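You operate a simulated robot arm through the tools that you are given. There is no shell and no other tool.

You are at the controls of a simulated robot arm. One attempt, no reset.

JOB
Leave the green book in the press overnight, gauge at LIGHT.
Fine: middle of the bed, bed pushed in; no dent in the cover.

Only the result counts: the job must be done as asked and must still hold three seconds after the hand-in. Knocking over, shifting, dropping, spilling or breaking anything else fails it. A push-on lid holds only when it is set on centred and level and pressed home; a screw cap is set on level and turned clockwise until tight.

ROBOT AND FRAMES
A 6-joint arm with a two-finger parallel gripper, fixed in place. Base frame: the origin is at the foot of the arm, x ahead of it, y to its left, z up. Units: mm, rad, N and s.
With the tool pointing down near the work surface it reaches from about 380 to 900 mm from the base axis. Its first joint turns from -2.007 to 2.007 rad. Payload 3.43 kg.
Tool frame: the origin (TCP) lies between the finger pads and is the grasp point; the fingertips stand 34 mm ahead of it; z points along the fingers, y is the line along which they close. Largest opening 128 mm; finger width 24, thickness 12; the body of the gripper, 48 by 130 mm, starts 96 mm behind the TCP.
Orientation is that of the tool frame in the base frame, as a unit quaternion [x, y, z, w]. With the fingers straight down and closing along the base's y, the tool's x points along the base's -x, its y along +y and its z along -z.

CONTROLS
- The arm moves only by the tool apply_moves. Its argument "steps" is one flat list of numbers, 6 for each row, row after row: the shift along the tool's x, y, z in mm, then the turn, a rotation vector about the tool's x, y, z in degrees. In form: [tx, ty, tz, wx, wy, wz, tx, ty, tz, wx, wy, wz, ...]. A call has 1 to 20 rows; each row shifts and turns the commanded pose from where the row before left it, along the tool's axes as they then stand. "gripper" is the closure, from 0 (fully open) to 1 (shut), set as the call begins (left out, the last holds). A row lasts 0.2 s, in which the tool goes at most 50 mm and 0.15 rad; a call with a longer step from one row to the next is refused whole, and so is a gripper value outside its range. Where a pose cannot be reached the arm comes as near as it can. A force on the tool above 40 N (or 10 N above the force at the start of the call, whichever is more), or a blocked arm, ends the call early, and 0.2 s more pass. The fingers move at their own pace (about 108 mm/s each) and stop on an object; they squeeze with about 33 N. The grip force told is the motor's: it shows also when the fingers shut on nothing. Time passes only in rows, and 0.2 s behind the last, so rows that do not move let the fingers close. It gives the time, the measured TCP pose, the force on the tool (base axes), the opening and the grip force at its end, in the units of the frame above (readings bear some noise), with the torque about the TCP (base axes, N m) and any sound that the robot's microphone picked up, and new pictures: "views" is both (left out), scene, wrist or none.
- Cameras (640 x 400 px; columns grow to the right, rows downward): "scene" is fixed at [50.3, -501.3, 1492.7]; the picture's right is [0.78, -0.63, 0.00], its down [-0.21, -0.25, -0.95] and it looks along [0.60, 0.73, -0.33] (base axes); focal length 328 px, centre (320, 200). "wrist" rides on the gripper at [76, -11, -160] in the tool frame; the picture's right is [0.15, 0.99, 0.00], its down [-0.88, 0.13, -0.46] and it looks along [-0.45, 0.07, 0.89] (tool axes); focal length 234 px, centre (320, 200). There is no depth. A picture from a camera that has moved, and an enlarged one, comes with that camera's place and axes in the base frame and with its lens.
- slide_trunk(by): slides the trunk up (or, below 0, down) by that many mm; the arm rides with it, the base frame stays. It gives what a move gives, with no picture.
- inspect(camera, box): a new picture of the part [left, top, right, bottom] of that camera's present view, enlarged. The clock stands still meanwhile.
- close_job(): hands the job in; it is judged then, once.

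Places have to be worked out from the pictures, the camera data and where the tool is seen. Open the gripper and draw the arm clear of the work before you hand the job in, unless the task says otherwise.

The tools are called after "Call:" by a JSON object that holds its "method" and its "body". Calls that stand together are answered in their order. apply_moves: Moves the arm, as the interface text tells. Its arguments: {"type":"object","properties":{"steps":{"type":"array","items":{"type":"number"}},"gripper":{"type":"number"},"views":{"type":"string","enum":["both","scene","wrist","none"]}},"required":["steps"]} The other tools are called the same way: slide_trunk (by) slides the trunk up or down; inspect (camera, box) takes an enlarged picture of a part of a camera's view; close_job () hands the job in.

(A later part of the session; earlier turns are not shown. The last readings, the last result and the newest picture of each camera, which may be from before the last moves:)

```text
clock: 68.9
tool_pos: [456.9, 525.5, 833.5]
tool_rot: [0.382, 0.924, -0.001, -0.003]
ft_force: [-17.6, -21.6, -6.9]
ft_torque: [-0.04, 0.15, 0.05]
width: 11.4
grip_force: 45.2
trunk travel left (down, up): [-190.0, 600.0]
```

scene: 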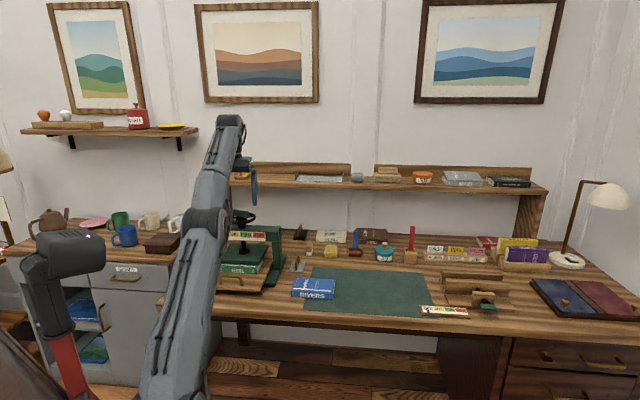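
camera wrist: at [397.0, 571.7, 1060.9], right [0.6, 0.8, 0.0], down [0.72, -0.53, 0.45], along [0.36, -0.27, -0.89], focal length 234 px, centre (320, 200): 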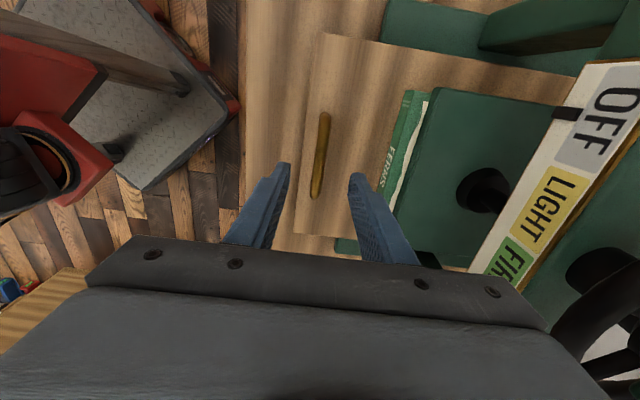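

Gripped again. I'll draw the bed out gently, about 141 mm, so that the book rides along without slipping.

Call:
{"method": "apply_moves", "body": {"steps": [0, -5, 0, 0, 0, 0, 0, -6, 0, 0, 0, 0, 0, -8, 0, 0, 0, 0, 0, -8, 0, 0, 0, 0, 0, -8, 0, 0, 0, 0, 0, -8, 0, 0, 0, 0, 0, -8, 0, 0, 0, 0, 0, -8, 0, 0, 0, 0, 0, -8, 0, 0, 0, 0, 0, -8, 0, 0, 0, 0, 0, -8, 0, 0, 0, 0, 0, -8, 0, 0, 0, 0, 0, -8, 0, 0, 0, 0, 0, -8, 0, 0, 0, 0, 0, -8, 0, 0, 0, 0, 0, -8, 0, 0, 0, 0, 0, -8, 0, 0, 0, 0, 0, -6, 0, 0, 0, 0, 0, -4, 0, 0, 0, 0], "views": "both"}}

```text
clock: 72.9
tool_pos: [358.6, 428.8, 832.4]
tool_rot: [0.383, 0.924, 0.0, -0.002]
ft_force: [21.4, -21.3, -24.1]
ft_torque: [0.24, 0.26, 0.12]
width: 11.6
grip_force: 45.5
trunk travel left (down, up): [-190.0, 600.0]
camera wrist: at [298.4, 473.1, 993.7], right [0.6, 0.8, 0.0], down [0.72, -0.53, 0.45], along [0.36, -0.27, -0.89], focal length 234 px, centre (320, 200)
```

scene: 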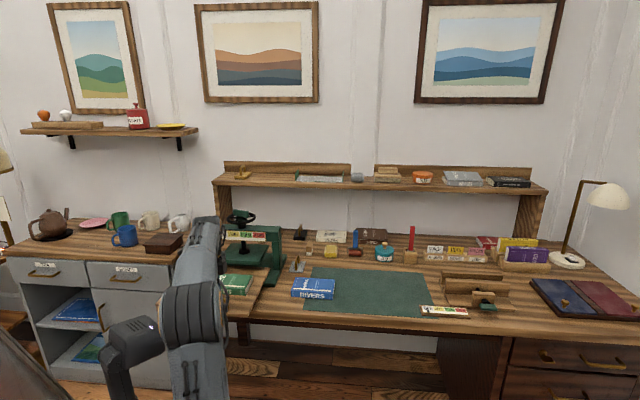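
wrist: 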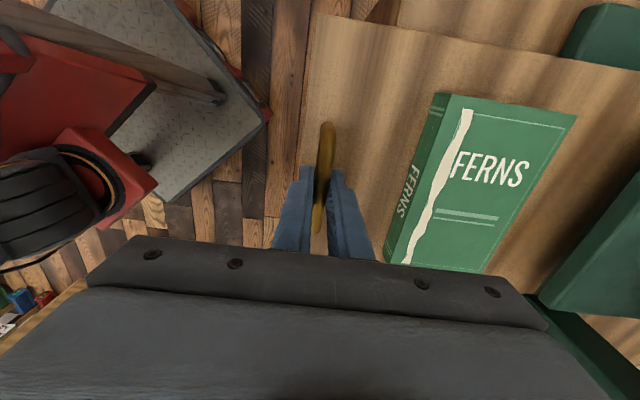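

The bed is out with the book still in place on it. I'll relieve the sideways load, release the handle and rise.

Call:
{"method": "apply_moves", "body": {"steps": [-2, 0, 2, 0, 0, 0, -2, 0, 1, 0, 0, 0], "views": "none"}}

Call:
{"method": "apply_moves", "body": {"steps": [0, 0, 0, 0, 0, 0, 0, 0, 0, 0, 0, 0], "gripper": 0.6, "views": "none"}}

Call:
{"method": "apply_moves", "body": {"steps": [0, 0, -20, 0, 0, 0, 0, 0, -30, 0, 0, 0, 0, 0, -40, 0, 0, 0, 0, 40, 0, 0, 0, 0, 0, 40, 0, 0, 0, 0, 0, 38, 0, 0, 0, 0], "gripper": 0, "views": "wrist"}}

Call:
{"method": "inspect", "body": {"camera": "wrist", "box": [160, 20, 480, 260]}}

```text
clock: 73.5
tool_pos: [358.9, 426.4, 832.5]
tool_rot: [0.382, 0.924, 0.003, -0.003]
ft_force: [-6.3, 6.3, 10.7]
ft_torque: [-0.88, -0.9, -0.02]
width: 11.3
grip_force: 45.3
trunk travel left (down, up): [-190.0, 600.0]
```

```text
clock: 74.1
tool_pos: [360.3, 425.2, 831.2]
tool_rot: [0.384, 0.923, 0.0, -0.002]
ft_force: [-0.3, 0.0, 0.4]
ft_torque: [0.06, 0.02, -0.01]
width: 51.2
grip_force: 0.0
trunk travel left (down, up): [-190.0, 600.0]
```

```text
clock: 75.5
tool_pos: [446.5, 508.1, 918.6]
tool_rot: [0.383, 0.924, 0.001, -0.002]
ft_force: [0.0, 0.4, 0.9]
ft_torque: [0.04, -0.05, 0.0]
width: 128.0
grip_force: 0.1
trunk travel left (down, up): [-190.0, 600.0]
camera wrist: at [386.2, 553.4, 1079.8], right [0.6, 0.8, 0.0], down [0.72, -0.53, 0.45], along [0.36, -0.27, -0.89], focal length 234 px, centre (320, 200)
```

wrist: 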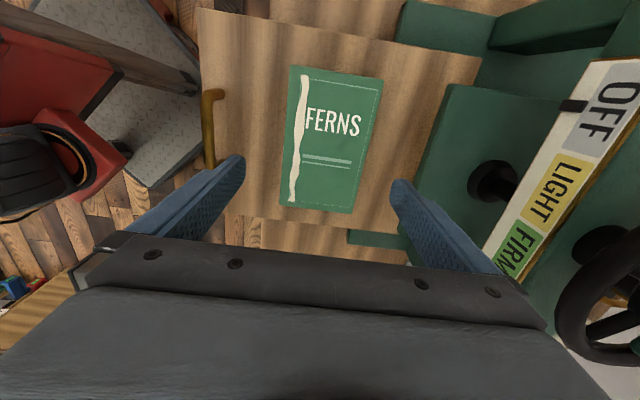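

```text
1.67 times, centred on (320, 140) of wrist
camera zoom: at [386.2, 553.4, 1079.8], right [0.6, 0.8, 0.0], down [0.72, -0.53, 0.45], along [0.36, -0.27, -0.89], focal length 390 px, centre (320, 300)
```

zoom: 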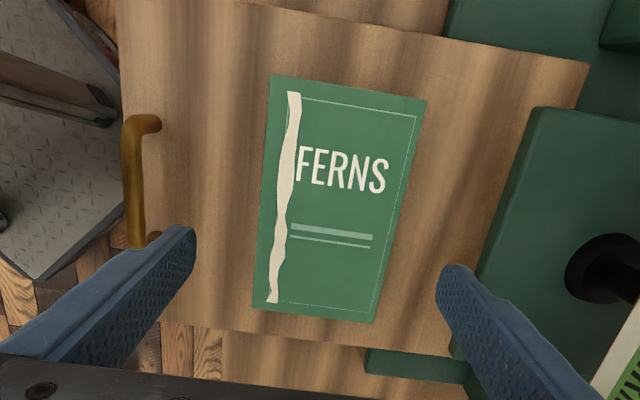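

Book centre is at depth 681, u -51; bed middle 683.5. I'll grip the book again: shift 6 mm deeper and 7 mm left, descend around it.

Call:
{"method": "apply_moves", "body": {"steps": [7, 6, 0, 0, 0, 0, 0, 0, 30, 0, 0, 0, 0, 0, 30, 0, 0, 0, 0, 0, 20, 0, 0, 0, 0, 0, 8, 0, 0, 0], "views": "wrist"}}

```text
clock: 76.7
tool_pos: [441.5, 518.5, 833.9]
tool_rot: [0.385, 0.923, 0.0, -0.002]
ft_force: [-0.5, 0.5, -1.0]
ft_torque: [0.01, -0.01, -0.02]
width: 127.9
grip_force: 0.1
trunk travel left (down, up): [-190.0, 600.0]
camera wrist: at [381.9, 563.0, 994.2], right [0.6, 0.8, 0.0], down [0.72, -0.53, 0.45], along [0.36, -0.27, -0.89], focal length 234 px, centre (320, 200)
```

wrist: 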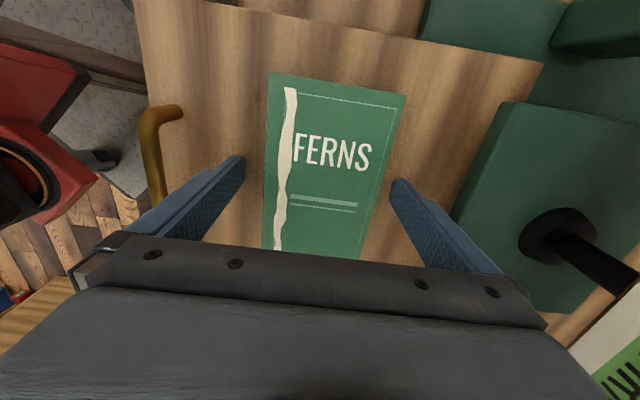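

Well centred around the book. Lowering 3 mm and closing.

Call:
{"method": "apply_moves", "body": {"steps": [0, 0, 3, 0, 0, 0], "views": "none"}}

Call:
{"method": "apply_moves", "body": {"steps": [0, 0, 0, 0, 0, 0, 0, 0, 0, 0, 0, 0, 0, 0, 0, 0, 0, 0], "gripper": 1, "views": "none"}}

Call:
{"method": "apply_moves", "body": {"steps": [0, 0, -4, 0, 0, 0, 0, 0, -8, 0, 0, 0, 0, 0, 0, 0, 0, 0], "views": "wrist"}}

Call:
{"method": "inspect", "body": {"camera": "wrist", "box": [120, 0, 560, 260]}}

```text
clock: 77.1
tool_pos: [442.3, 518.0, 830.4]
tool_rot: [0.383, 0.924, 0.0, -0.002]
ft_force: [0.0, -0.1, 0.5]
ft_torque: [-0.03, 0.01, 0.0]
width: 128.0
grip_force: 0.0
trunk travel left (down, up): [-190.0, 600.0]
```

```text
clock: 77.9
tool_pos: [443.0, 517.0, 829.8]
tool_rot: [0.383, 0.924, -0.001, -0.002]
ft_force: [-0.2, -0.5, 0.3]
ft_torque: [0.14, 0.05, 0.07]
width: 93.5
grip_force: 33.6
trunk travel left (down, up): [-190.0, 600.0]
```

```text
clock: 78.7
tool_pos: [442.7, 517.7, 840.7]
tool_rot: [0.383, 0.924, 0.001, -0.001]
ft_force: [0.1, 0.9, -1.2]
ft_torque: [0.01, 0.0, 0.0]
width: 93.4
grip_force: 32.9
trunk travel left (down, up): [-190.0, 600.0]
camera wrist: at [382.7, 563.8, 1001.2], right [0.6, 0.8, 0.0], down [0.72, -0.53, 0.45], along [0.36, -0.27, -0.89], focal length 234 px, centre (320, 200)
```

wrist: 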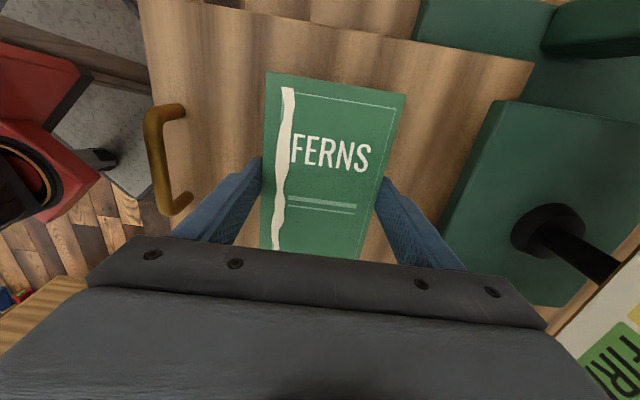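

```text
1.45 times, centred on (340, 130) of wrist
camera zoom: at [382.7, 563.8, 1001.2], right [0.6, 0.8, 0.0], down [0.72, -0.53, 0.45], along [0.36, -0.27, -0.89], focal length 341 px, centre (291, 302)
```

zoom: 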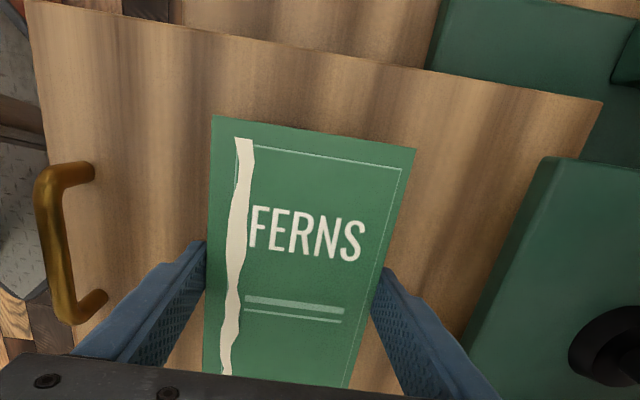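

Bed spans 538–830 (middle 684), book at 681. I'll shift the held book 23 mm deeper and set it down again.

Call:
{"method": "apply_moves", "body": {"steps": [-0.5, 8, 0, 0, 0, 0, -0.5, 8, 0, 0, 0, 0, 0, 7, 0, 0, 0, 0, 0, 0, 4, 0, 0, 0, 0, 0, 3, 0, 0, 0], "views": "none"}}

Call:
{"method": "apply_moves", "body": {"steps": [0, 0, 1, 0, 0, 0, 0, 0, 1, 0, 0, 0], "views": "none"}}

```text
clock: 79.9
tool_pos: [460.5, 533.9, 832.8]
tool_rot: [0.384, 0.923, 0.0, -0.002]
ft_force: [-0.3, 0.5, -2.1]
ft_torque: [0.01, -0.02, -0.02]
width: 93.6
grip_force: 33.1
trunk travel left (down, up): [-190.0, 600.0]
```

```text
clock: 80.5
tool_pos: [460.1, 533.1, 834.3]
tool_rot: [0.383, 0.924, 0.0, -0.001]
ft_force: [-0.7, -0.6, -2.7]
ft_torque: [0.0, 0.03, 0.0]
width: 93.6
grip_force: 33.9
trunk travel left (down, up): [-190.0, 600.0]
```

Not touching yet (−2.7 N is the weight). Continuing down in 1 mm steps.

Call:
{"method": "apply_moves", "body": {"steps": [0, 0, 1, 0, 0, 0, 0, 0, 1, 0, 0, 0], "views": "none"}}

Call:
{"method": "apply_moves", "body": {"steps": [0, 0, 0.7, 0, 0, 0], "views": "none"}}

```text
clock: 81.1
tool_pos: [459.4, 533.5, 831.9]
tool_rot: [0.383, 0.924, 0.0, -0.002]
ft_force: [-0.4, 0.8, -2.2]
ft_torque: [-0.01, 0.02, 0.01]
width: 93.5
grip_force: 33.1
trunk travel left (down, up): [-190.0, 600.0]
```

```text
clock: 81.5
tool_pos: [459.5, 533.9, 830.2]
tool_rot: [0.384, 0.924, 0.001, -0.003]
ft_force: [0.4, -0.8, 0.0]
ft_torque: [-0.13, 0.04, 0.06]
width: 93.6
grip_force: 32.6
trunk travel left (down, up): [-190.0, 600.0]
```

The weight is now carried by the bed. A last half millimetre, then I open to about 110 mm.

Call:
{"method": "apply_moves", "body": {"steps": [0, 0, 0.5, 0, 0, 0], "views": "none"}}

Call:
{"method": "apply_moves", "body": {"steps": [0, 0, 0, 0, 0, 0, 0, 0, 0, 0, 0, 0], "gripper": 0.14, "views": "none"}}

Call:
{"method": "apply_moves", "body": {"steps": [0, 0, -20, 0, 0, 0, 0, 0, -35, 0, 0, 0, 0, -25, -35, 0, 0, 0], "views": "wrist"}}

Call:
{"method": "inspect", "body": {"camera": "wrist", "box": [160, 0, 520, 260]}}

```text
clock: 81.9
tool_pos: [460.1, 534.5, 830.4]
tool_rot: [0.383, 0.924, -0.001, -0.002]
ft_force: [-1.5, -0.4, 0.3]
ft_torque: [0.09, -0.11, 0.04]
width: 93.6
grip_force: 33.0
trunk travel left (down, up): [-190.0, 600.0]
```

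```text
clock: 82.5
tool_pos: [460.7, 534.4, 831.2]
tool_rot: [0.383, 0.924, -0.001, -0.003]
ft_force: [0.7, 0.4, 1.0]
ft_torque: [-0.03, 0.02, -0.01]
width: 110.4
grip_force: 0.0
trunk travel left (down, up): [-190.0, 600.0]
```

```text
clock: 83.3
tool_pos: [442.6, 516.0, 918.4]
tool_rot: [0.383, 0.924, 0.0, -0.002]
ft_force: [-0.2, 0.0, -0.3]
ft_torque: [-0.06, 0.02, -0.01]
width: 110.2
grip_force: 0.1
trunk travel left (down, up): [-190.0, 600.0]
camera wrist: at [382.6, 561.2, 1080.1], right [0.6, 0.8, 0.0], down [0.72, -0.53, 0.45], along [0.36, -0.27, -0.89], focal length 234 px, centre (320, 200)
```

wrist: 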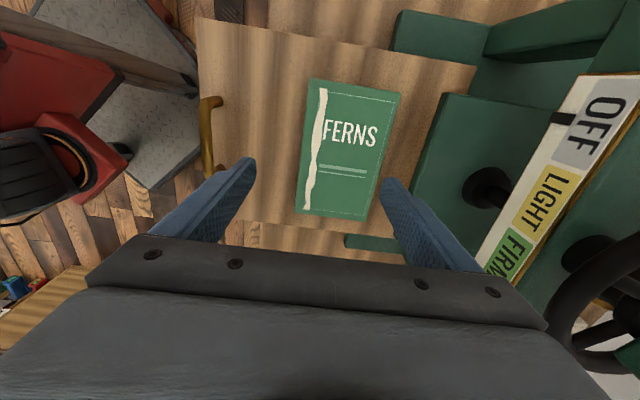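

```text
1.54 times, centred on (340, 130) of wrist
camera zoom: at [382.6, 561.2, 1080.1], right [0.6, 0.8, 0.0], down [0.72, -0.53, 0.45], along [0.36, -0.27, -0.89], focal length 360 px, centre (289, 308)
```

zoom: 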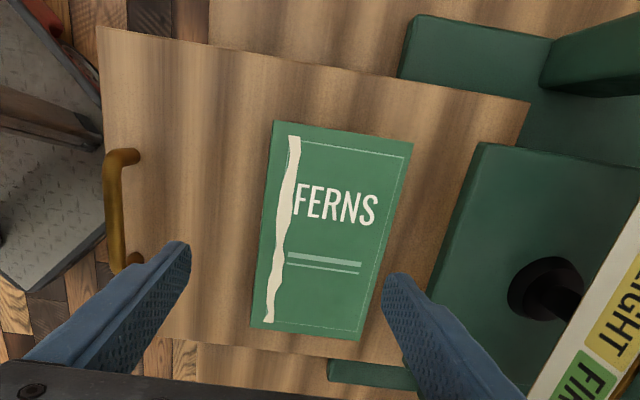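

The book now sits at depth 703.7 versus bed middle 683.8 — 20 mm deeper, which puts its whole cover under the platen once the bed is home. Now back in front of the bed edge with closed fingers.

Call:
{"method": "apply_moves", "body": {"steps": [0, -42, 0, 0, 0, 0, 0, -42, 0, 0, 0, 0, 0, -42, 0, 0, 0, 0, 0, -42, 0, 0, 0, 0, 0, 0, 28, 0, 0, 0, 0, 0, 28, 0, 0, 0, 0, 0, 28, 0, 0, 0, 0, 0, 23, 0, 0, 0], "gripper": 1, "views": "wrist"}}

```text
clock: 85.1
tool_pos: [322.9, 397.7, 812.0]
tool_rot: [0.383, 0.924, 0.0, -0.001]
ft_force: [0.0, -0.5, -0.4]
ft_torque: [-0.01, 0.04, 0.02]
width: 0.4
grip_force: 32.5
trunk travel left (down, up): [-190.0, 600.0]
camera wrist: at [262.6, 442.6, 972.7], right [0.6, 0.8, 0.0], down [0.72, -0.53, 0.45], along [0.36, -0.27, -0.89], focal length 234 px, centre (320, 200)
```

wrist: 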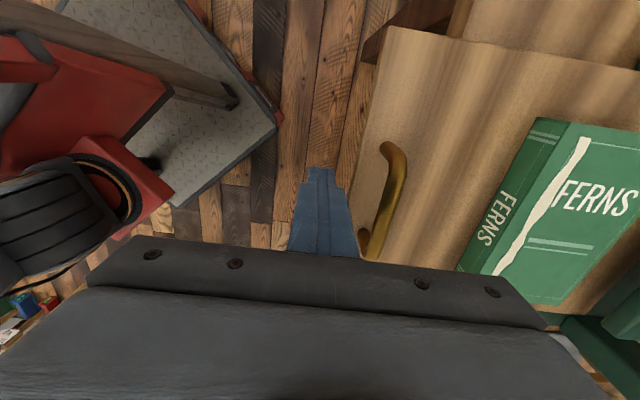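

In front of the edge. Pushing the bed in, slowly at first.

Call:
{"method": "apply_moves", "body": {"steps": [0, 4, 0, 0, 0, 0, 0, 4, 0, 0, 0, 0, 0, 4, 0, 0, 0, 0, 0, 4, 0, 0, 0, 0, 0, 4, 0, 0, 0, 0, 0, 5, 0, 0, 0, 0, 0, 6, 0, 0, 0, 0, 0, 7, 0, 0, 0, 0, 0, 8, 0, 0, 0, 0, 0, 8, 0, 0, 0, 0, 0, 8, 0, 0, 0, 0, 0, 8, 0, 0, 0, 0, 0, 8, 0, 0, 0, 0, 0, 8, 0, 0, 0, 0, 0, 8, 0, 0, 0, 0, 0, 8, 0, 0, 0, 0, 0, 8, 0, 0, 0, 0, 0, 8, 0, 0, 0, 0, 0, 7, 0, 0, 0, 0, 0, 6, 0, 0, 0, 0], "views": "wrist"}}

```text
clock: 89.3
tool_pos: [417.2, 490.4, 812.2]
tool_rot: [0.384, 0.923, 0.0, -0.001]
ft_force: [-0.3, -0.2, 0.6]
ft_torque: [-0.01, 0.01, 0.02]
width: 0.1
grip_force: 32.5
trunk travel left (down, up): [-190.0, 600.0]
camera wrist: at [357.1, 535.9, 972.7], right [0.6, 0.8, 0.0], down [0.72, -0.53, 0.45], along [0.36, -0.27, -0.89], focal length 234 px, centre (320, 200)
```

wrist: 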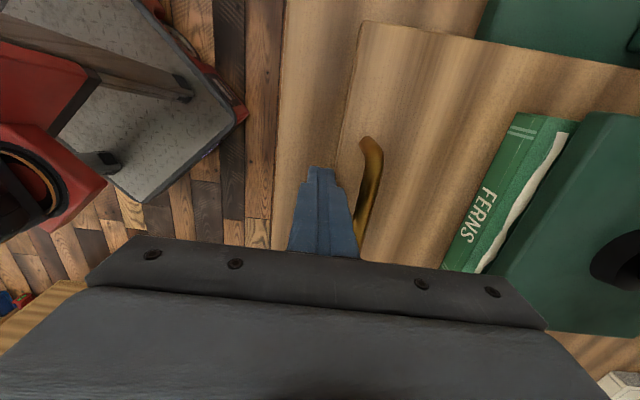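

About 23 mm still to go. Final gentle push to the stop.

Call:
{"method": "apply_moves", "body": {"steps": [0, 4, 0, 0, 0, 0, 0, 4, 0, 0, 0, 0, 0, 4, 0, 0, 0, 0, 0, 4, 0, 0, 0, 0, 0, 3, 0, 0, 0, 0, 0, 2, 0, 0, 0, 0, 0, 2, 0, 0, 0, 0, 0, 2, 0, 0, 0, 0, 0, 2, 0, 0, 0, 0], "views": "wrist"}}

Call:
{"method": "inspect", "body": {"camera": "wrist", "box": [300, 40, 640, 260]}}

```text
clock: 91.3
tool_pos: [433.8, 507.9, 812.6]
tool_rot: [0.383, 0.924, -0.002, -0.002]
ft_force: [-18.7, -24.3, 1.2]
ft_torque: [-0.41, 0.35, 0.27]
width: 0.1
grip_force: 33.5
trunk travel left (down, up): [-190.0, 600.0]
camera wrist: at [373.8, 553.1, 973.2], right [0.6, 0.8, -0.01], down [0.72, -0.53, 0.45], along [0.36, -0.27, -0.89], focal length 234 px, centre (320, 200)
```

wrist: 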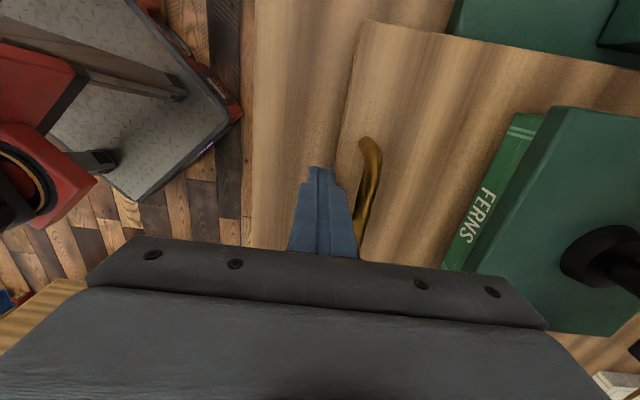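

```text
1.82 times, centred on (470, 150) of wrist
camera zoom: at [373.8, 553.1, 973.2], right [0.6, 0.8, -0.01], down [0.72, -0.53, 0.45], along [0.36, -0.27, -0.89], focal length 426 px, centre (47, 291)
```

zoom: 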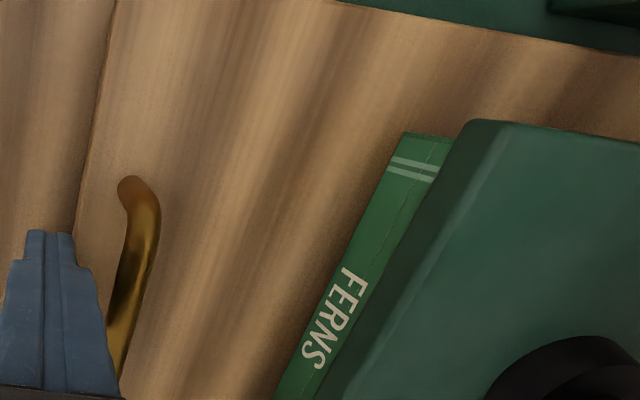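

The bed is hard against its stop again (30 N) and only the spine face shows ahead of the platen now. I back off, rise, raise the trunk and check the press from the scene camera.

Call:
{"method": "apply_moves", "body": {"steps": [0, -10, 0, 0, 0, 0, 0, -30, 0, 0, 0, 0, 0, -30, -30, 0, 0, 0, 0, -30, -40, 0, 0, 0], "views": "none"}}

Call:
{"method": "slide_trunk", "body": {"by": 210}}

Call:
{"method": "apply_moves", "body": {"steps": [0, 0, 0, 0, 0, -8.2, 0, 0, 0, 0, 0, -8.2, 0, 0, 0, 0, 0, -8.2, 0, 0, 0, 0, 0, -8.2, 0, 0, 0, 0, 0, -8.2, 0, 0, 0, 0, 0, -8.2, 0, 0, 0, 0, 0, -8.2, 0, 0, 0, 0, 0, -8.2, 0, 0, 0, 0, 0, -8.2, 0, 0, 0, 0, 0, -8.2, 0, 0, 0, 0, 0, -8.0], "gripper": 0.5, "views": "both"}}

Call:
{"method": "inspect", "body": {"camera": "scene", "box": [195, 205, 295, 300]}}

```text
clock: 92.3
tool_pos: [363.9, 437.9, 881.7]
tool_rot: [0.384, 0.923, -0.001, -0.002]
ft_force: [-0.1, 1.5, 0.2]
ft_torque: [-0.02, 0.01, -0.02]
width: 0.3
grip_force: 33.1
trunk travel left (down, up): [-190.0, 600.0]
```

```text
clock: 94.6
tool_pos: [365.1, 437.8, 1092.3]
tool_rot: [0.383, 0.924, 0.0, -0.002]
ft_force: [0.1, -0.4, 0.5]
ft_torque: [0.02, -0.02, 0.0]
width: 0.0
grip_force: 33.2
trunk travel left (down, up): [-400.0, 390.0]
```

```text
clock: 97.0
tool_pos: [364.7, 438.6, 1092.4]
tool_rot: [-0.383, 0.924, 0.001, -0.001]
ft_force: [0.1, -0.6, 0.1]
ft_torque: [0.01, 0.03, -0.03]
width: 63.9
grip_force: 0.0
trunk travel left (down, up): [-400.0, 390.0]
camera wrist: at [320.5, 376.4, 1253.1], right [-0.8, 0.59, 0.0], down [0.53, 0.71, 0.46], along [0.27, 0.37, -0.89], focal length 234 px, centre (320, 200)
```

scene: 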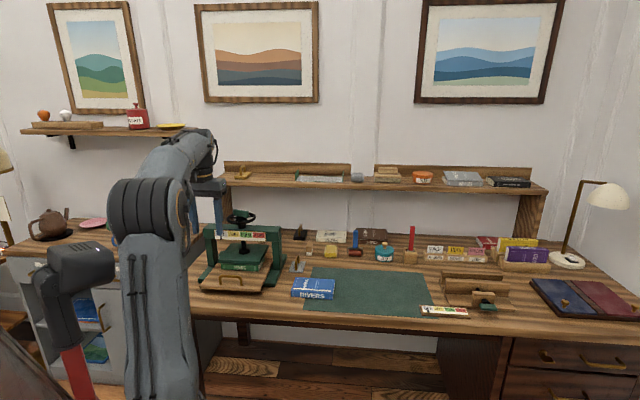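
wrist: 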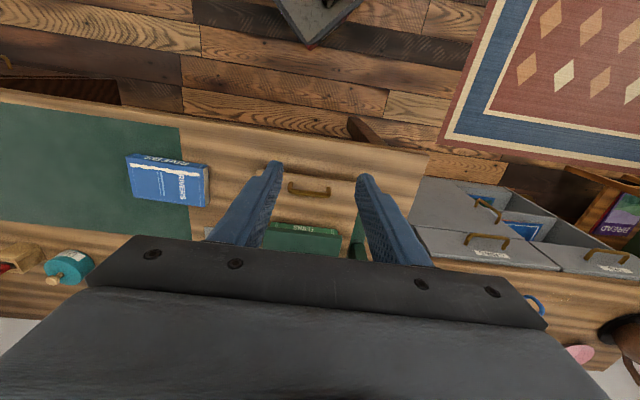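

```text
4.21 times, centred on (245, 252) of scene
camera zoom: at [50.3, -501.3, 1492.7], right [0.78, -0.63, 0.0], down [-0.21, -0.25, -0.95], along [0.6, 0.73, -0.33], focal length 1380 px, centre (636, -21)
```

zoom: 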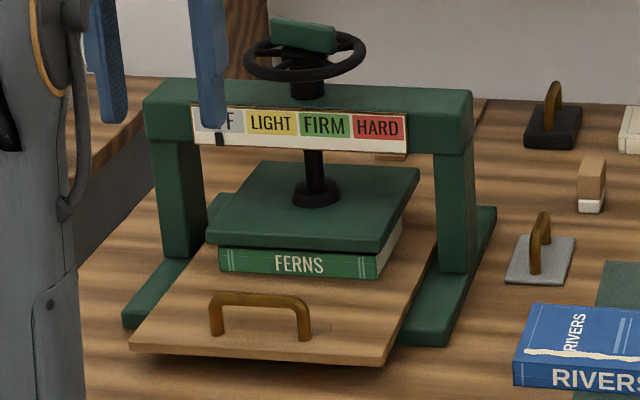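

The book is now wholly under the platen and the bed is home. Next I turn the tool to ψ≈116° so the fingers will straddle the wheel's green grip block, and move above it.

Call:
{"method": "apply_moves", "body": {"steps": [0, 0, 0, 0, 0, -7.9, 0, 0, 0, 0, 0, -7.9, 0, 0, 0, 0, 0, -7.9, 0, 0, 0, 0, 0, -7.9, 0, 0, 0, 0, 0, -7.9, 0, 0, 0, 0, 0, -7.9, 0, 0, 0, 0, 0, -7.9, 0, 0, 0, 0, 0, -7.9, 0, 0, 0, 0, 0, -7.7], "gripper": 0.5, "views": "none"}}

Call:
{"method": "apply_moves", "body": {"steps": [-13.3, -39.5, 0, 0, 0, 0, -13.3, -39.5, 0, 0, 0, 0, -13.3, -39.5, 0, 0, 0, 0, -13.3, -39.5, 0, 0, 0, 0, -13.3, -39.5, 0, 0, 0, 0, -13.3, -39.5, 0, 0, 0, 0, -13.1, -39.7, 0, 0, 0, 0], "views": "both"}}

Call:
{"method": "inspect", "body": {"camera": "wrist", "box": [200, 60, 440, 250]}}

```text
clock: 99.0
tool_pos: [367.0, 437.3, 1093.2]
tool_rot: [0.848, -0.529, -0.001, -0.001]
ft_force: [0.9, -0.1, -0.2]
ft_torque: [-0.02, -0.02, 0.01]
width: 64.0
grip_force: 0.1
trunk travel left (down, up): [-400.0, 390.0]
```

```text
clock: 100.6
tool_pos: [525.1, 585.8, 1073.2]
tool_rot: [0.848, -0.531, -0.002, -0.001]
ft_force: [0.6, -0.2, 0.3]
ft_torque: [0.03, -0.01, 0.01]
width: 64.0
grip_force: 0.0
out of reach, approached as far as the arm can: row 5, 6, 7
trunk travel left (down, up): [-400.0, 390.0]
camera wrist: at [569.4, 522.5, 1233.1], right [-0.83, -0.56, 0.0], down [-0.5, 0.73, 0.46], along [-0.26, 0.38, -0.89], focal length 234 px, centre (320, 200)
```

scene: 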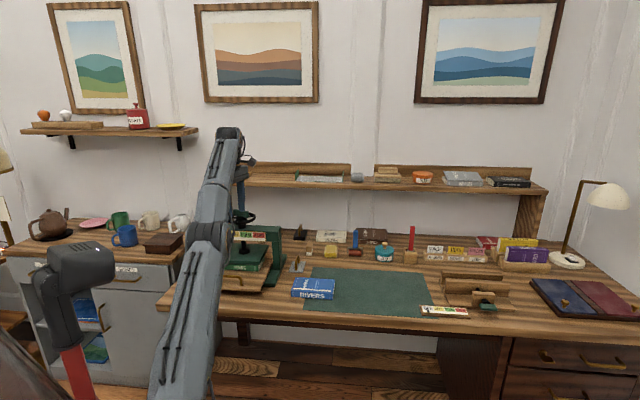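
wrist: 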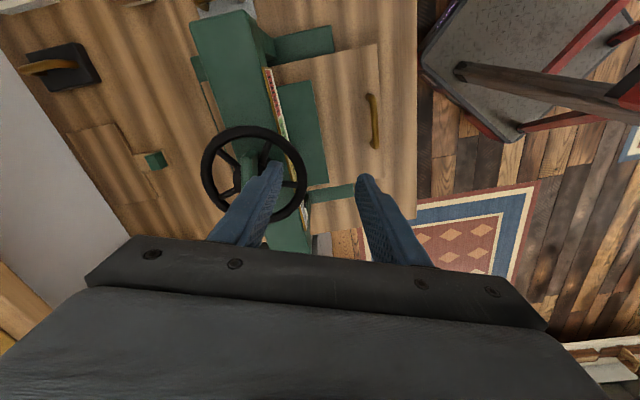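

```text
2.11 times, centred on (320, 155) of wrist
camera zoom: at [569.4, 522.5, 1233.1], right [-0.83, -0.56, 0.0], down [-0.5, 0.73, 0.46], along [-0.26, 0.38, -0.89], focal length 493 px, centre (320, 295)
```

zoom: 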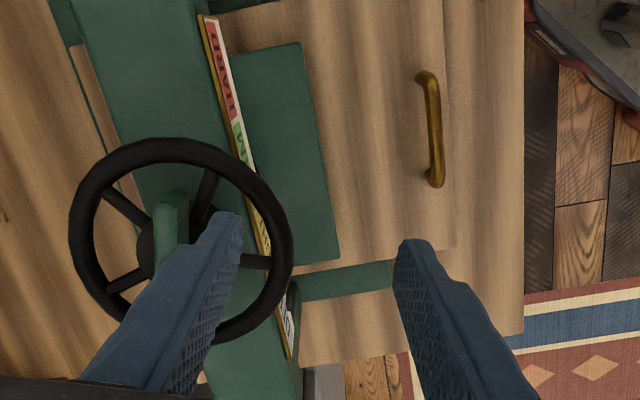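

From above no part of the book shows outside the platen. The arm hit a reach limit short of the wheel, so I'll raise the trunk (shoulder higher relative to the wheel) and try again.

Call:
{"method": "slide_trunk", "body": {"by": 150}}

Call:
{"method": "apply_moves", "body": {"steps": [0, 0, 30, 0, 0, 0, 0, 0, 40, 0, 0, 0, 0, 0, 40, 0, 0, 0, -5, -20, 20, 0, 0, 0, -5, -30, 0, 0, 0, 0, -5, -15, 0, 0, 0, 0], "views": "wrist"}}

```text
clock: 102.3
tool_pos: [485.0, 587.4, 1222.4]
tool_rot: [0.847, -0.532, -0.002, -0.001]
ft_force: [0.0, -0.2, -0.6]
ft_torque: [-0.02, -0.02, 0.0]
width: 64.0
grip_force: 0.0
trunk travel left (down, up): [-550.0, 240.0]
```

```text
clock: 103.7
tool_pos: [534.6, 629.3, 1091.2]
tool_rot: [0.847, -0.531, -0.003, 0.0]
ft_force: [0.4, 0.8, 0.1]
ft_torque: [0.04, -0.06, -0.02]
width: 64.0
grip_force: 0.0
trunk travel left (down, up): [-550.0, 240.0]
camera wrist: at [579.6, 565.1, 1250.9], right [-0.83, -0.56, 0.0], down [-0.5, 0.73, 0.46], along [-0.26, 0.38, -0.89], focal length 234 px, centre (320, 200)
```

wrist: 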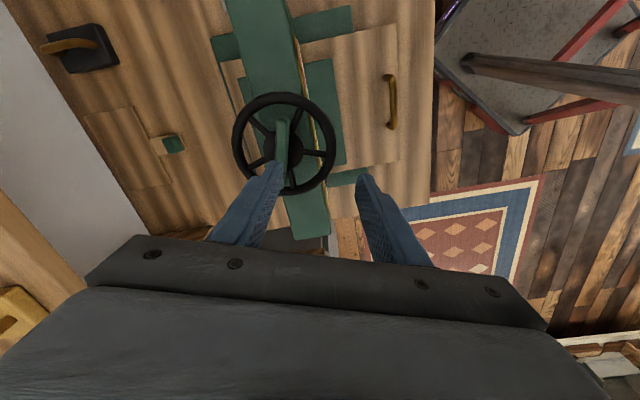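

The higher trunk helps. I'll enlarge the wheel to fix the grip block's place and angle.

Call:
{"method": "inspect", "body": {"camera": "wrist", "box": [210, 70, 370, 210]}}

```text
2.86 times, centred on (290, 140) of wrist
camera zoom: at [579.6, 565.1, 1250.9], right [-0.83, -0.56, 0.0], down [-0.5, 0.73, 0.46], along [-0.26, 0.38, -0.89], focal length 669 px, centre (406, 371)
```

zoom: 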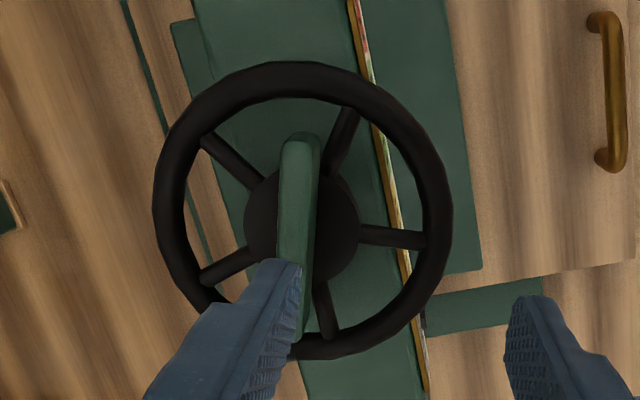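

The wheel hub is at about (572.5, 641.5) and the grip block (about 70 × 13 mm) points along heading ≈ -62°, close to my tool's x axis. I'll centre over it and turn 1.6° to match.

Call:
{"method": "apply_moves", "body": {"steps": [2, -14, 0, 0, 0, -1.6, 2, -13, 0, 0, 0, 0, 1.5, -12, 0, 0, 0, 0, 0, 0, 10, 0, 0, 0], "views": "both"}}

Call:
{"method": "inspect", "body": {"camera": "wrist", "box": [220, 60, 420, 240]}}

Call:
{"method": "inspect", "body": {"camera": "scene", "box": [185, 170, 305, 290]}}

```text
clock: 104.7
tool_pos: [549.9, 622.2, 1073.5]
tool_rot: [0.854, -0.52, -0.002, -0.001]
ft_force: [0.4, 0.9, -0.2]
ft_torque: [-0.05, 0.04, 0.03]
width: 63.9
grip_force: 0.0
out of reach, approached as far as the arm can: row 1, 2, 3
trunk travel left (down, up): [-550.0, 240.0]
camera wrist: at [595.5, 559.8, 1234.2], right [-0.81, -0.59, 0.0], down [-0.52, 0.72, 0.46], along [-0.27, 0.37, -0.89], focal length 234 px, centre (320, 200)
```

scene: 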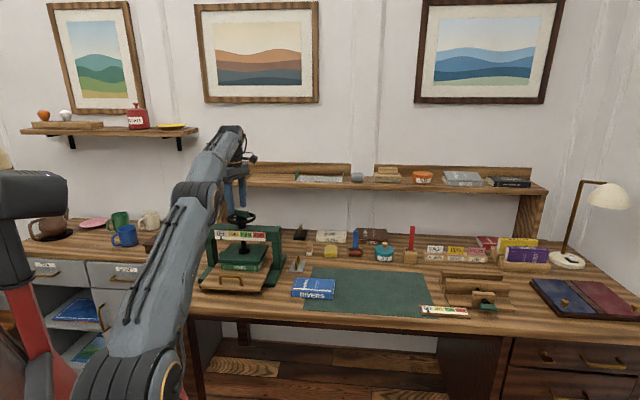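
wrist: 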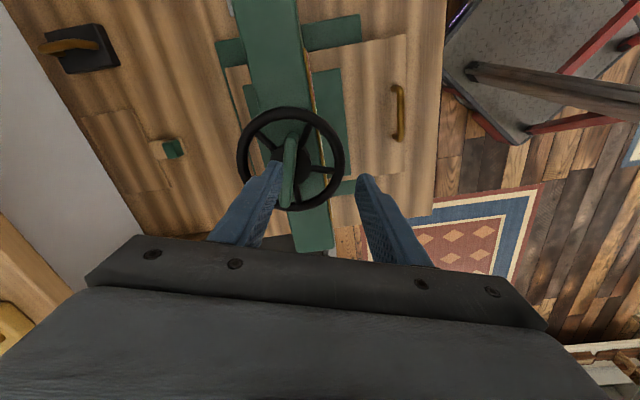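

```text
2.22 times, centred on (320, 150) of wrist
camera zoom: at [595.5, 559.8, 1234.2], right [-0.81, -0.59, 0.0], down [-0.52, 0.72, 0.46], along [-0.27, 0.37, -0.89], focal length 520 px, centre (320, 311)
```

zoom: 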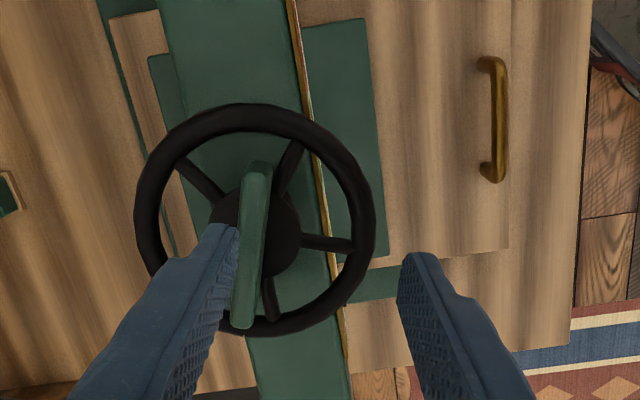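

```text
3.33 times, centred on (245, 230) of scene
camera zoom: at [50.3, -501.3, 1492.7], right [0.78, -0.63, 0.0], down [-0.21, -0.25, -0.95], along [0.6, 0.73, -0.33], focal length 1093 px, centre (570, 100)
```

zoom: 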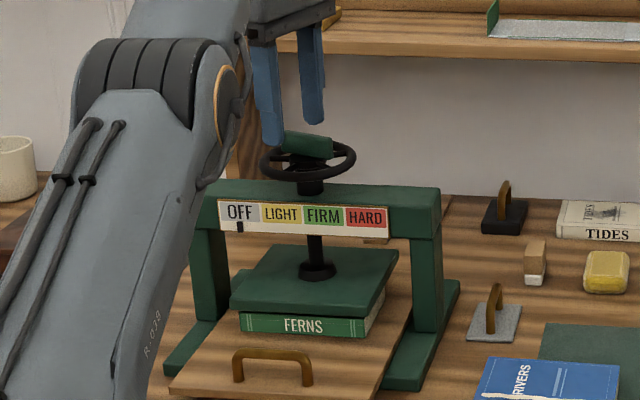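

The arm stops about 30 mm short here. I'll raise the trunk a further 120 mm and test whether that extends the reach over the wheel.

Call:
{"method": "slide_trunk", "body": {"by": 120}}

Call:
{"method": "apply_moves", "body": {"steps": [0, 0, 40, 0, 0, 0, 0, 0, 40, 0, 0, 0, 0, 0, 40, 0, 0, 0, 2, -10, 0, 0, 0, 0, 1, -10, 0, 0, 0, 0, 1, -10, 0, 0, 0, 0], "views": "none"}}

```text
clock: 106.2
tool_pos: [523.9, 621.6, 1194.3]
tool_rot: [0.855, -0.519, -0.001, -0.001]
ft_force: [0.5, 0.1, 0.6]
ft_torque: [0.0, 0.01, -0.02]
width: 63.9
grip_force: 0.0
trunk travel left (down, up): [-670.0, 120.0]
```

```text
clock: 107.6
tool_pos: [555.2, 637.2, 1077.0]
tool_rot: [0.855, -0.519, -0.001, -0.002]
ft_force: [0.8, -1.0, 0.5]
ft_torque: [0.01, 0.0, 0.02]
width: 64.1
grip_force: 0.1
out of reach, approached as far as the arm can: row 1, 2, 3, 4, 5, 6
trunk travel left (down, up): [-670.0, 120.0]
```

Reach saturates at about 845 mm from the axis with this wrist yaw, whereas at the book (other yaw) it got to 876. I'll test whether yaw matters: back off a little, turn the tool to ψ≈-9° and try moving out over the wheel again.

Call:
{"method": "apply_moves", "body": {"steps": [0, 30, -10, 0, 0, 0, 0, 30, -10, 0, 0, 0, 0, 0, 0, 0, 0, 8.2, 0, 0, 0, 0, 0, 8.2, 0, 0, 0, 0, 0, 8.2, 0, 0, 0, 0, 0, 8.2, 0, 0, 0, 0, 0, 8.2, 0, 0, 0, 0, 0, 8.2, 0, 0, 0, 0, 0, 8.2, 0, 0, 0, 0, 0, 8.2, 0, 0, 0, 0, 0, 8.2, 0, 0, 0, 0, 0, 8.2, 0, 0, 0, 0, 0, 8.2, 0, 0, 0, 0, 0, 8.2, 0, 0, 0, 0, 0, 8.2, 0, 0, 0, 0, 0, 8.2, 0, 0, 0, 0, 0, 8.2], "views": "wrist"}}

```text
clock: 111.2
tool_pos: [538.8, 640.9, 1103.8]
tool_rot: [0.05, 0.999, 0.002, -0.002]
ft_force: [0.9, 0.2, 0.7]
ft_torque: [0.03, -0.01, 0.0]
width: 64.1
grip_force: 0.1
out of reach, approached as far as the arm can: row 1, 2
trunk travel left (down, up): [-670.0, 120.0]
camera wrist: at [462.1, 637.5, 1265.7], right [-0.05, 1.0, 0.0], down [0.89, 0.04, 0.45], along [0.45, 0.02, -0.89], focal length 234 px, centre (320, 200)
```

wrist: 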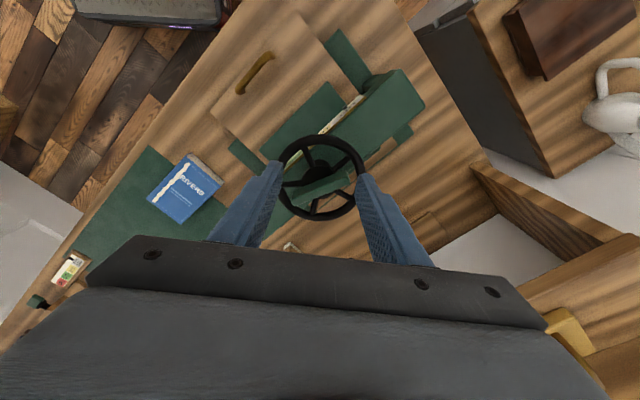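

Now at r=837 with no reach warning at the end. Testing outward to the wheel axis with this yaw.

Call:
{"method": "apply_moves", "body": {"steps": [-11, 0, 10, 0, 0, 0, -11, 0, 10, 0, 0, 0, -11, 0, 10, 0, 0, 0], "views": "wrist"}}

Call:
{"method": "inspect", "body": {"camera": "wrist", "box": [220, 80, 420, 250]}}

```text
clock: 112.0
tool_pos: [566.5, 632.2, 1073.6]
tool_rot: [0.048, 0.999, 0.002, -0.002]
ft_force: [0.2, -0.7, -0.5]
ft_torque: [-0.02, 0.0, -0.02]
width: 63.9
grip_force: 0.0
out of reach, approached as far as the arm can: row 2, 3
trunk travel left (down, up): [-670.0, 120.0]
camera wrist: at [489.2, 626.9, 1234.5], right [-0.05, 1.0, 0.01], down [0.89, 0.04, 0.46], along [0.45, 0.03, -0.89], focal length 234 px, centre (320, 200)
```

wrist: 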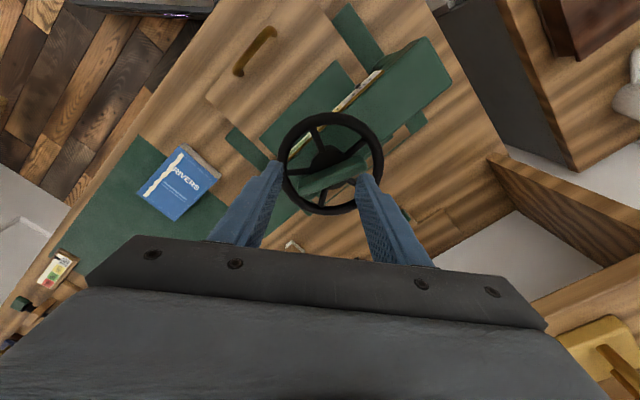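

```text
2.35 times, centred on (320, 165) of wrist
camera zoom: at [489.2, 626.9, 1234.5], right [-0.05, 1.0, 0.01], down [0.89, 0.04, 0.46], along [0.45, 0.03, -0.89], focal length 551 px, centre (320, 282)
```

zoom: 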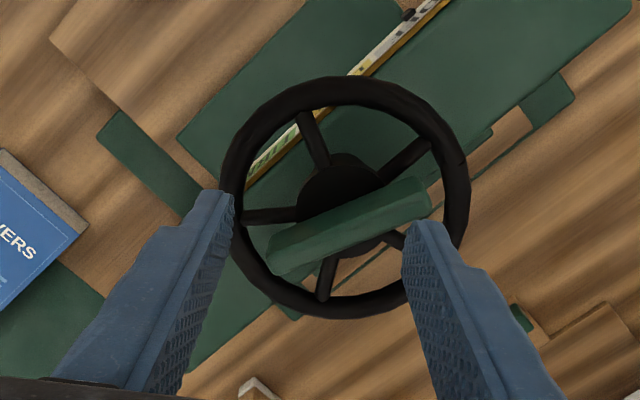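

With any yaw the limit is about 849 mm, but the wheel axis is at 859 mm. I can instead grip the block's right end, about 26 mm off the axis at (585, 619), and swing it clockwise, which sweeps along the near side within reach. I'll back off a little and turn back to ψ≈117.5°.

Call:
{"method": "apply_moves", "body": {"steps": [20, 0, -5, 0, 0, 0, 20, 0, -5, 0, 0, 0, 0, 0, 0, 0, 0, -8.2, 0, 0, 0, 0, 0, -8.2, 0, 0, 0, 0, 0, -8.2, 0, 0, 0, 0, 0, -8.2, 0, 0, 0, 0, 0, -8.2, 0, 0, 0, 0, 0, -8.2, 0, 0, 0, 0, 0, -8.2, 0, 0, 0, 0, 0, -8.2, 0, 0, 0, 0, 0, -8.2, 0, 0, 0, 0, 0, -8.2, 0, 0, 0, 0, 0, -8.2, 0, 0, 0, 0, 0, -8.2, 0, 0, 0, 0, 0, -8.2, 0, 0, 0, 0, 0, -8.2, 0, 0, 0, 0, 0, -8.2], "views": "wrist"}}

Call:
{"method": "inspect", "body": {"camera": "wrist", "box": [210, 60, 370, 200]}}

```text
clock: 115.6
tool_pos: [536.0, 649.2, 1087.1]
tool_rot: [0.855, -0.518, -0.001, -0.001]
ft_force: [-0.1, 0.0, 0.7]
ft_torque: [0.0, -0.01, -0.01]
width: 63.9
grip_force: 0.0
out of reach, approached as far as the arm can: row 1, 2
trunk travel left (down, up): [-670.0, 120.0]
camera wrist: at [581.8, 586.0, 1247.7], right [-0.81, -0.59, 0.0], down [-0.52, 0.72, 0.46], along [-0.27, 0.37, -0.89], focal length 234 px, centre (320, 200)
```

wrist: 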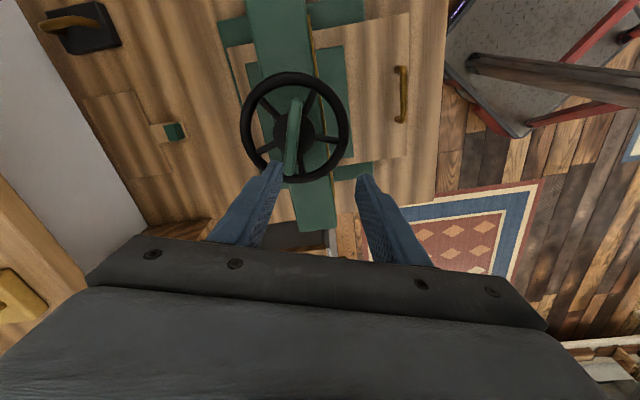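

```text
2.86 times, centred on (290, 130) of wrist
camera zoom: at [581.8, 586.0, 1247.7], right [-0.81, -0.59, 0.0], down [-0.52, 0.72, 0.46], along [-0.27, 0.37, -0.89], focal length 669 px, centre (406, 400)
```

zoom: 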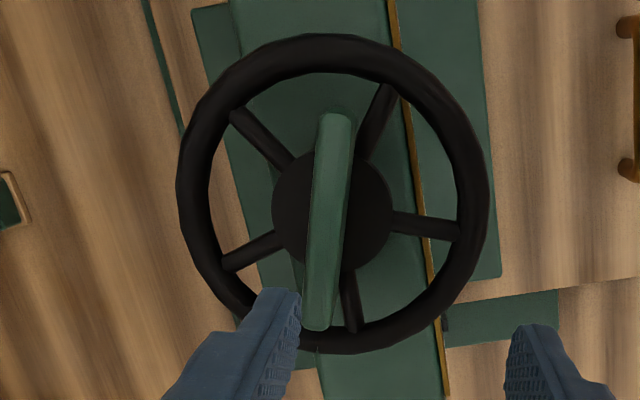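

The block is fully visible: centre (573, 642), heading -62°, length about 68 mm — the tool is aligned with it. Moving to its right end.

Call:
{"method": "apply_moves", "body": {"steps": [16.4, -9.9, 0, 0, 0, 0, 16.4, -9.9, 0, 0, 0, 0, 16.4, -9.9, 5, 0, 0, 0, 0, 0, 5, 0, 0, 0], "views": "both"}}

Call:
{"method": "inspect", "body": {"camera": "wrist", "box": [220, 60, 420, 240]}}

Call:
{"method": "inspect", "body": {"camera": "scene", "box": [185, 160, 305, 280]}}

```text
clock: 116.6
tool_pos: [582.6, 616.2, 1075.7]
tool_rot: [0.855, -0.519, -0.002, -0.003]
ft_force: [-0.1, -0.2, 0.7]
ft_torque: [0.03, 0.01, 0.0]
width: 63.9
grip_force: 0.0
trunk travel left (down, up): [-670.0, 120.0]
camera wrist: at [628.3, 552.6, 1236.0], right [-0.81, -0.59, 0.0], down [-0.52, 0.72, 0.46], along [-0.27, 0.37, -0.89], focal length 234 px, centre (320, 200)
```

scene: 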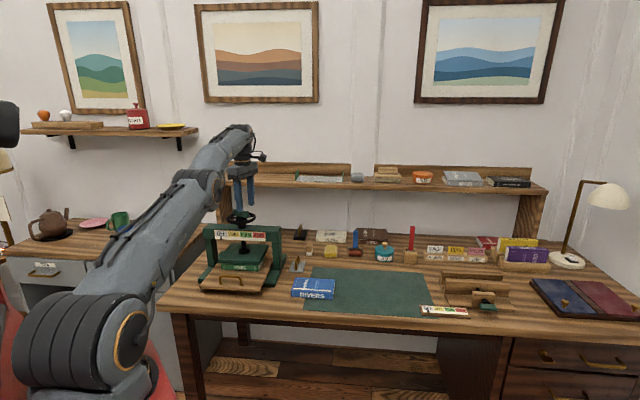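
wrist: 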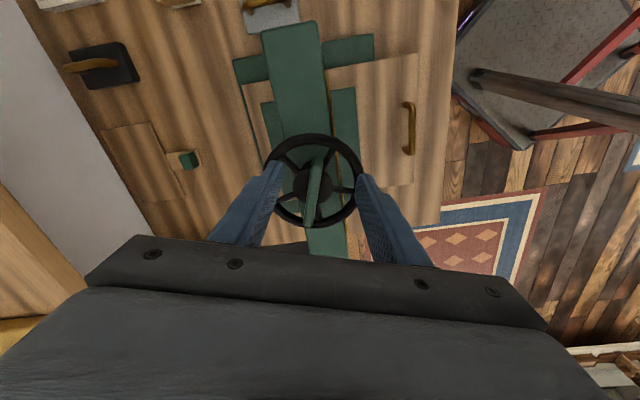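

```text
2.22 times, centred on (320, 150) of wrist
camera zoom: at [628.3, 552.6, 1236.0], right [-0.81, -0.59, 0.0], down [-0.52, 0.72, 0.46], along [-0.27, 0.37, -0.89], focal length 520 px, centre (320, 311)
```

zoom: 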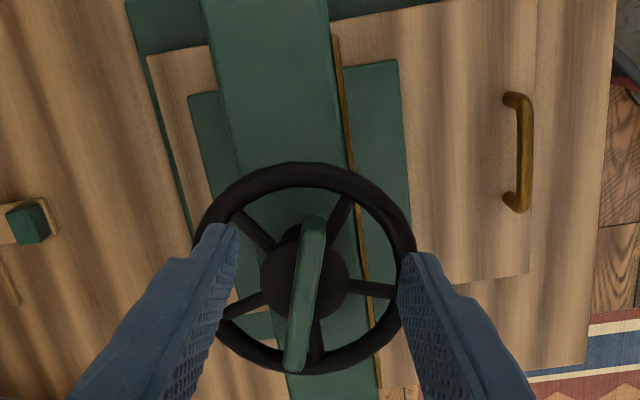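

```text
3.33 times, centred on (245, 220) of scene
camera zoom: at [50.3, -501.3, 1492.7], right [0.78, -0.63, 0.0], down [-0.21, -0.25, -0.95], along [0.6, 0.73, -0.33], focal length 1093 px, centre (570, 133)
```

zoom: 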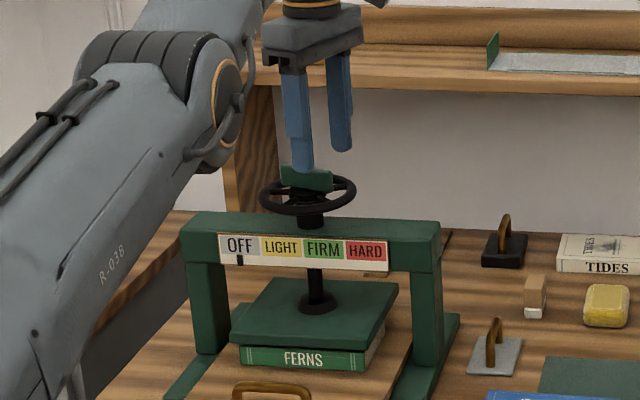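

The gauge is in clear view of the scene camera. I'll shift 3 mm to centre on the block and descend in steps to z≈1046.

Call:
{"method": "apply_moves", "body": {"steps": [0, -3, 5, 0, 0, 0, 0, 0, 10, 0, 0, 0, 0, 0, 10, 0, 0, 0, 0, 0, 5, 0, 0, 0], "views": "wrist"}}

Call:
{"method": "inspect", "body": {"camera": "wrist", "box": [220, 80, 420, 250]}}

Call:
{"method": "inspect", "body": {"camera": "scene", "box": [205, 180, 275, 250]}}

```text
clock: 117.6
tool_pos: [586.2, 616.5, 1045.2]
tool_rot: [0.854, -0.52, -0.002, -0.001]
ft_force: [0.2, -0.3, -0.8]
ft_torque: [0.01, -0.01, -0.01]
width: 63.8
grip_force: 0.0
out of reach, approached as far as the arm can: row 1
trunk travel left (down, up): [-670.0, 120.0]
camera wrist: at [629.9, 553.6, 1205.9], right [-0.81, -0.59, 0.0], down [-0.52, 0.72, 0.46], along [-0.27, 0.37, -0.89], focal length 234 px, centre (320, 200)
```

wrist: 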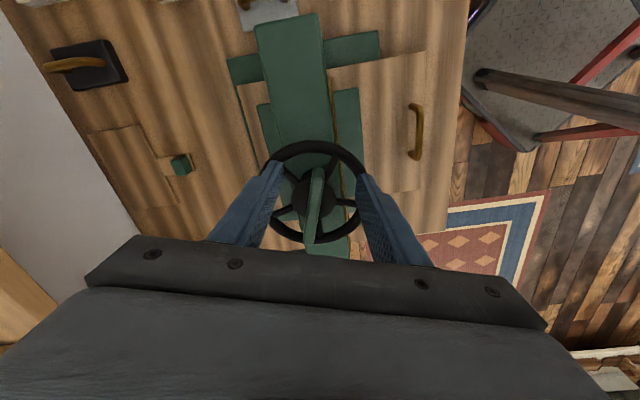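

```text
2.35 times, centred on (320, 165) of wrist
camera zoom: at [629.9, 553.6, 1205.9], right [-0.81, -0.59, 0.0], down [-0.52, 0.72, 0.46], along [-0.27, 0.37, -0.89], focal length 551 px, centre (320, 282)
```

zoom: 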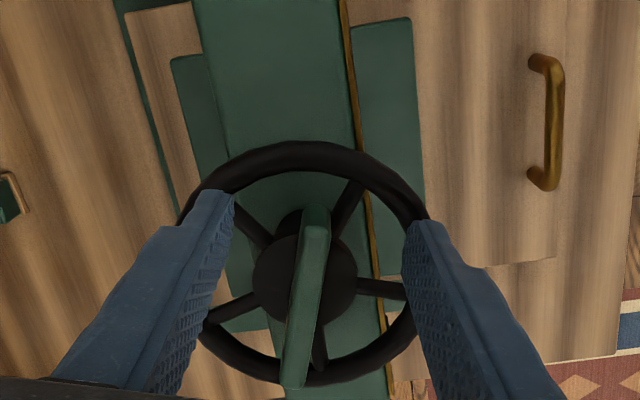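

```text
5.71 times, centred on (240, 215) of scene
camera zoom: at [50.3, -501.3, 1492.7], right [0.78, -0.63, 0.0], down [-0.21, -0.25, -0.95], along [0.6, 0.73, -0.33], focal length 1873 px, centre (777, 114)
```

zoom: 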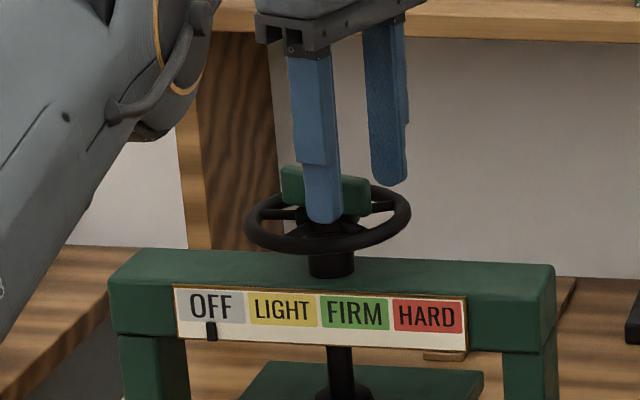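

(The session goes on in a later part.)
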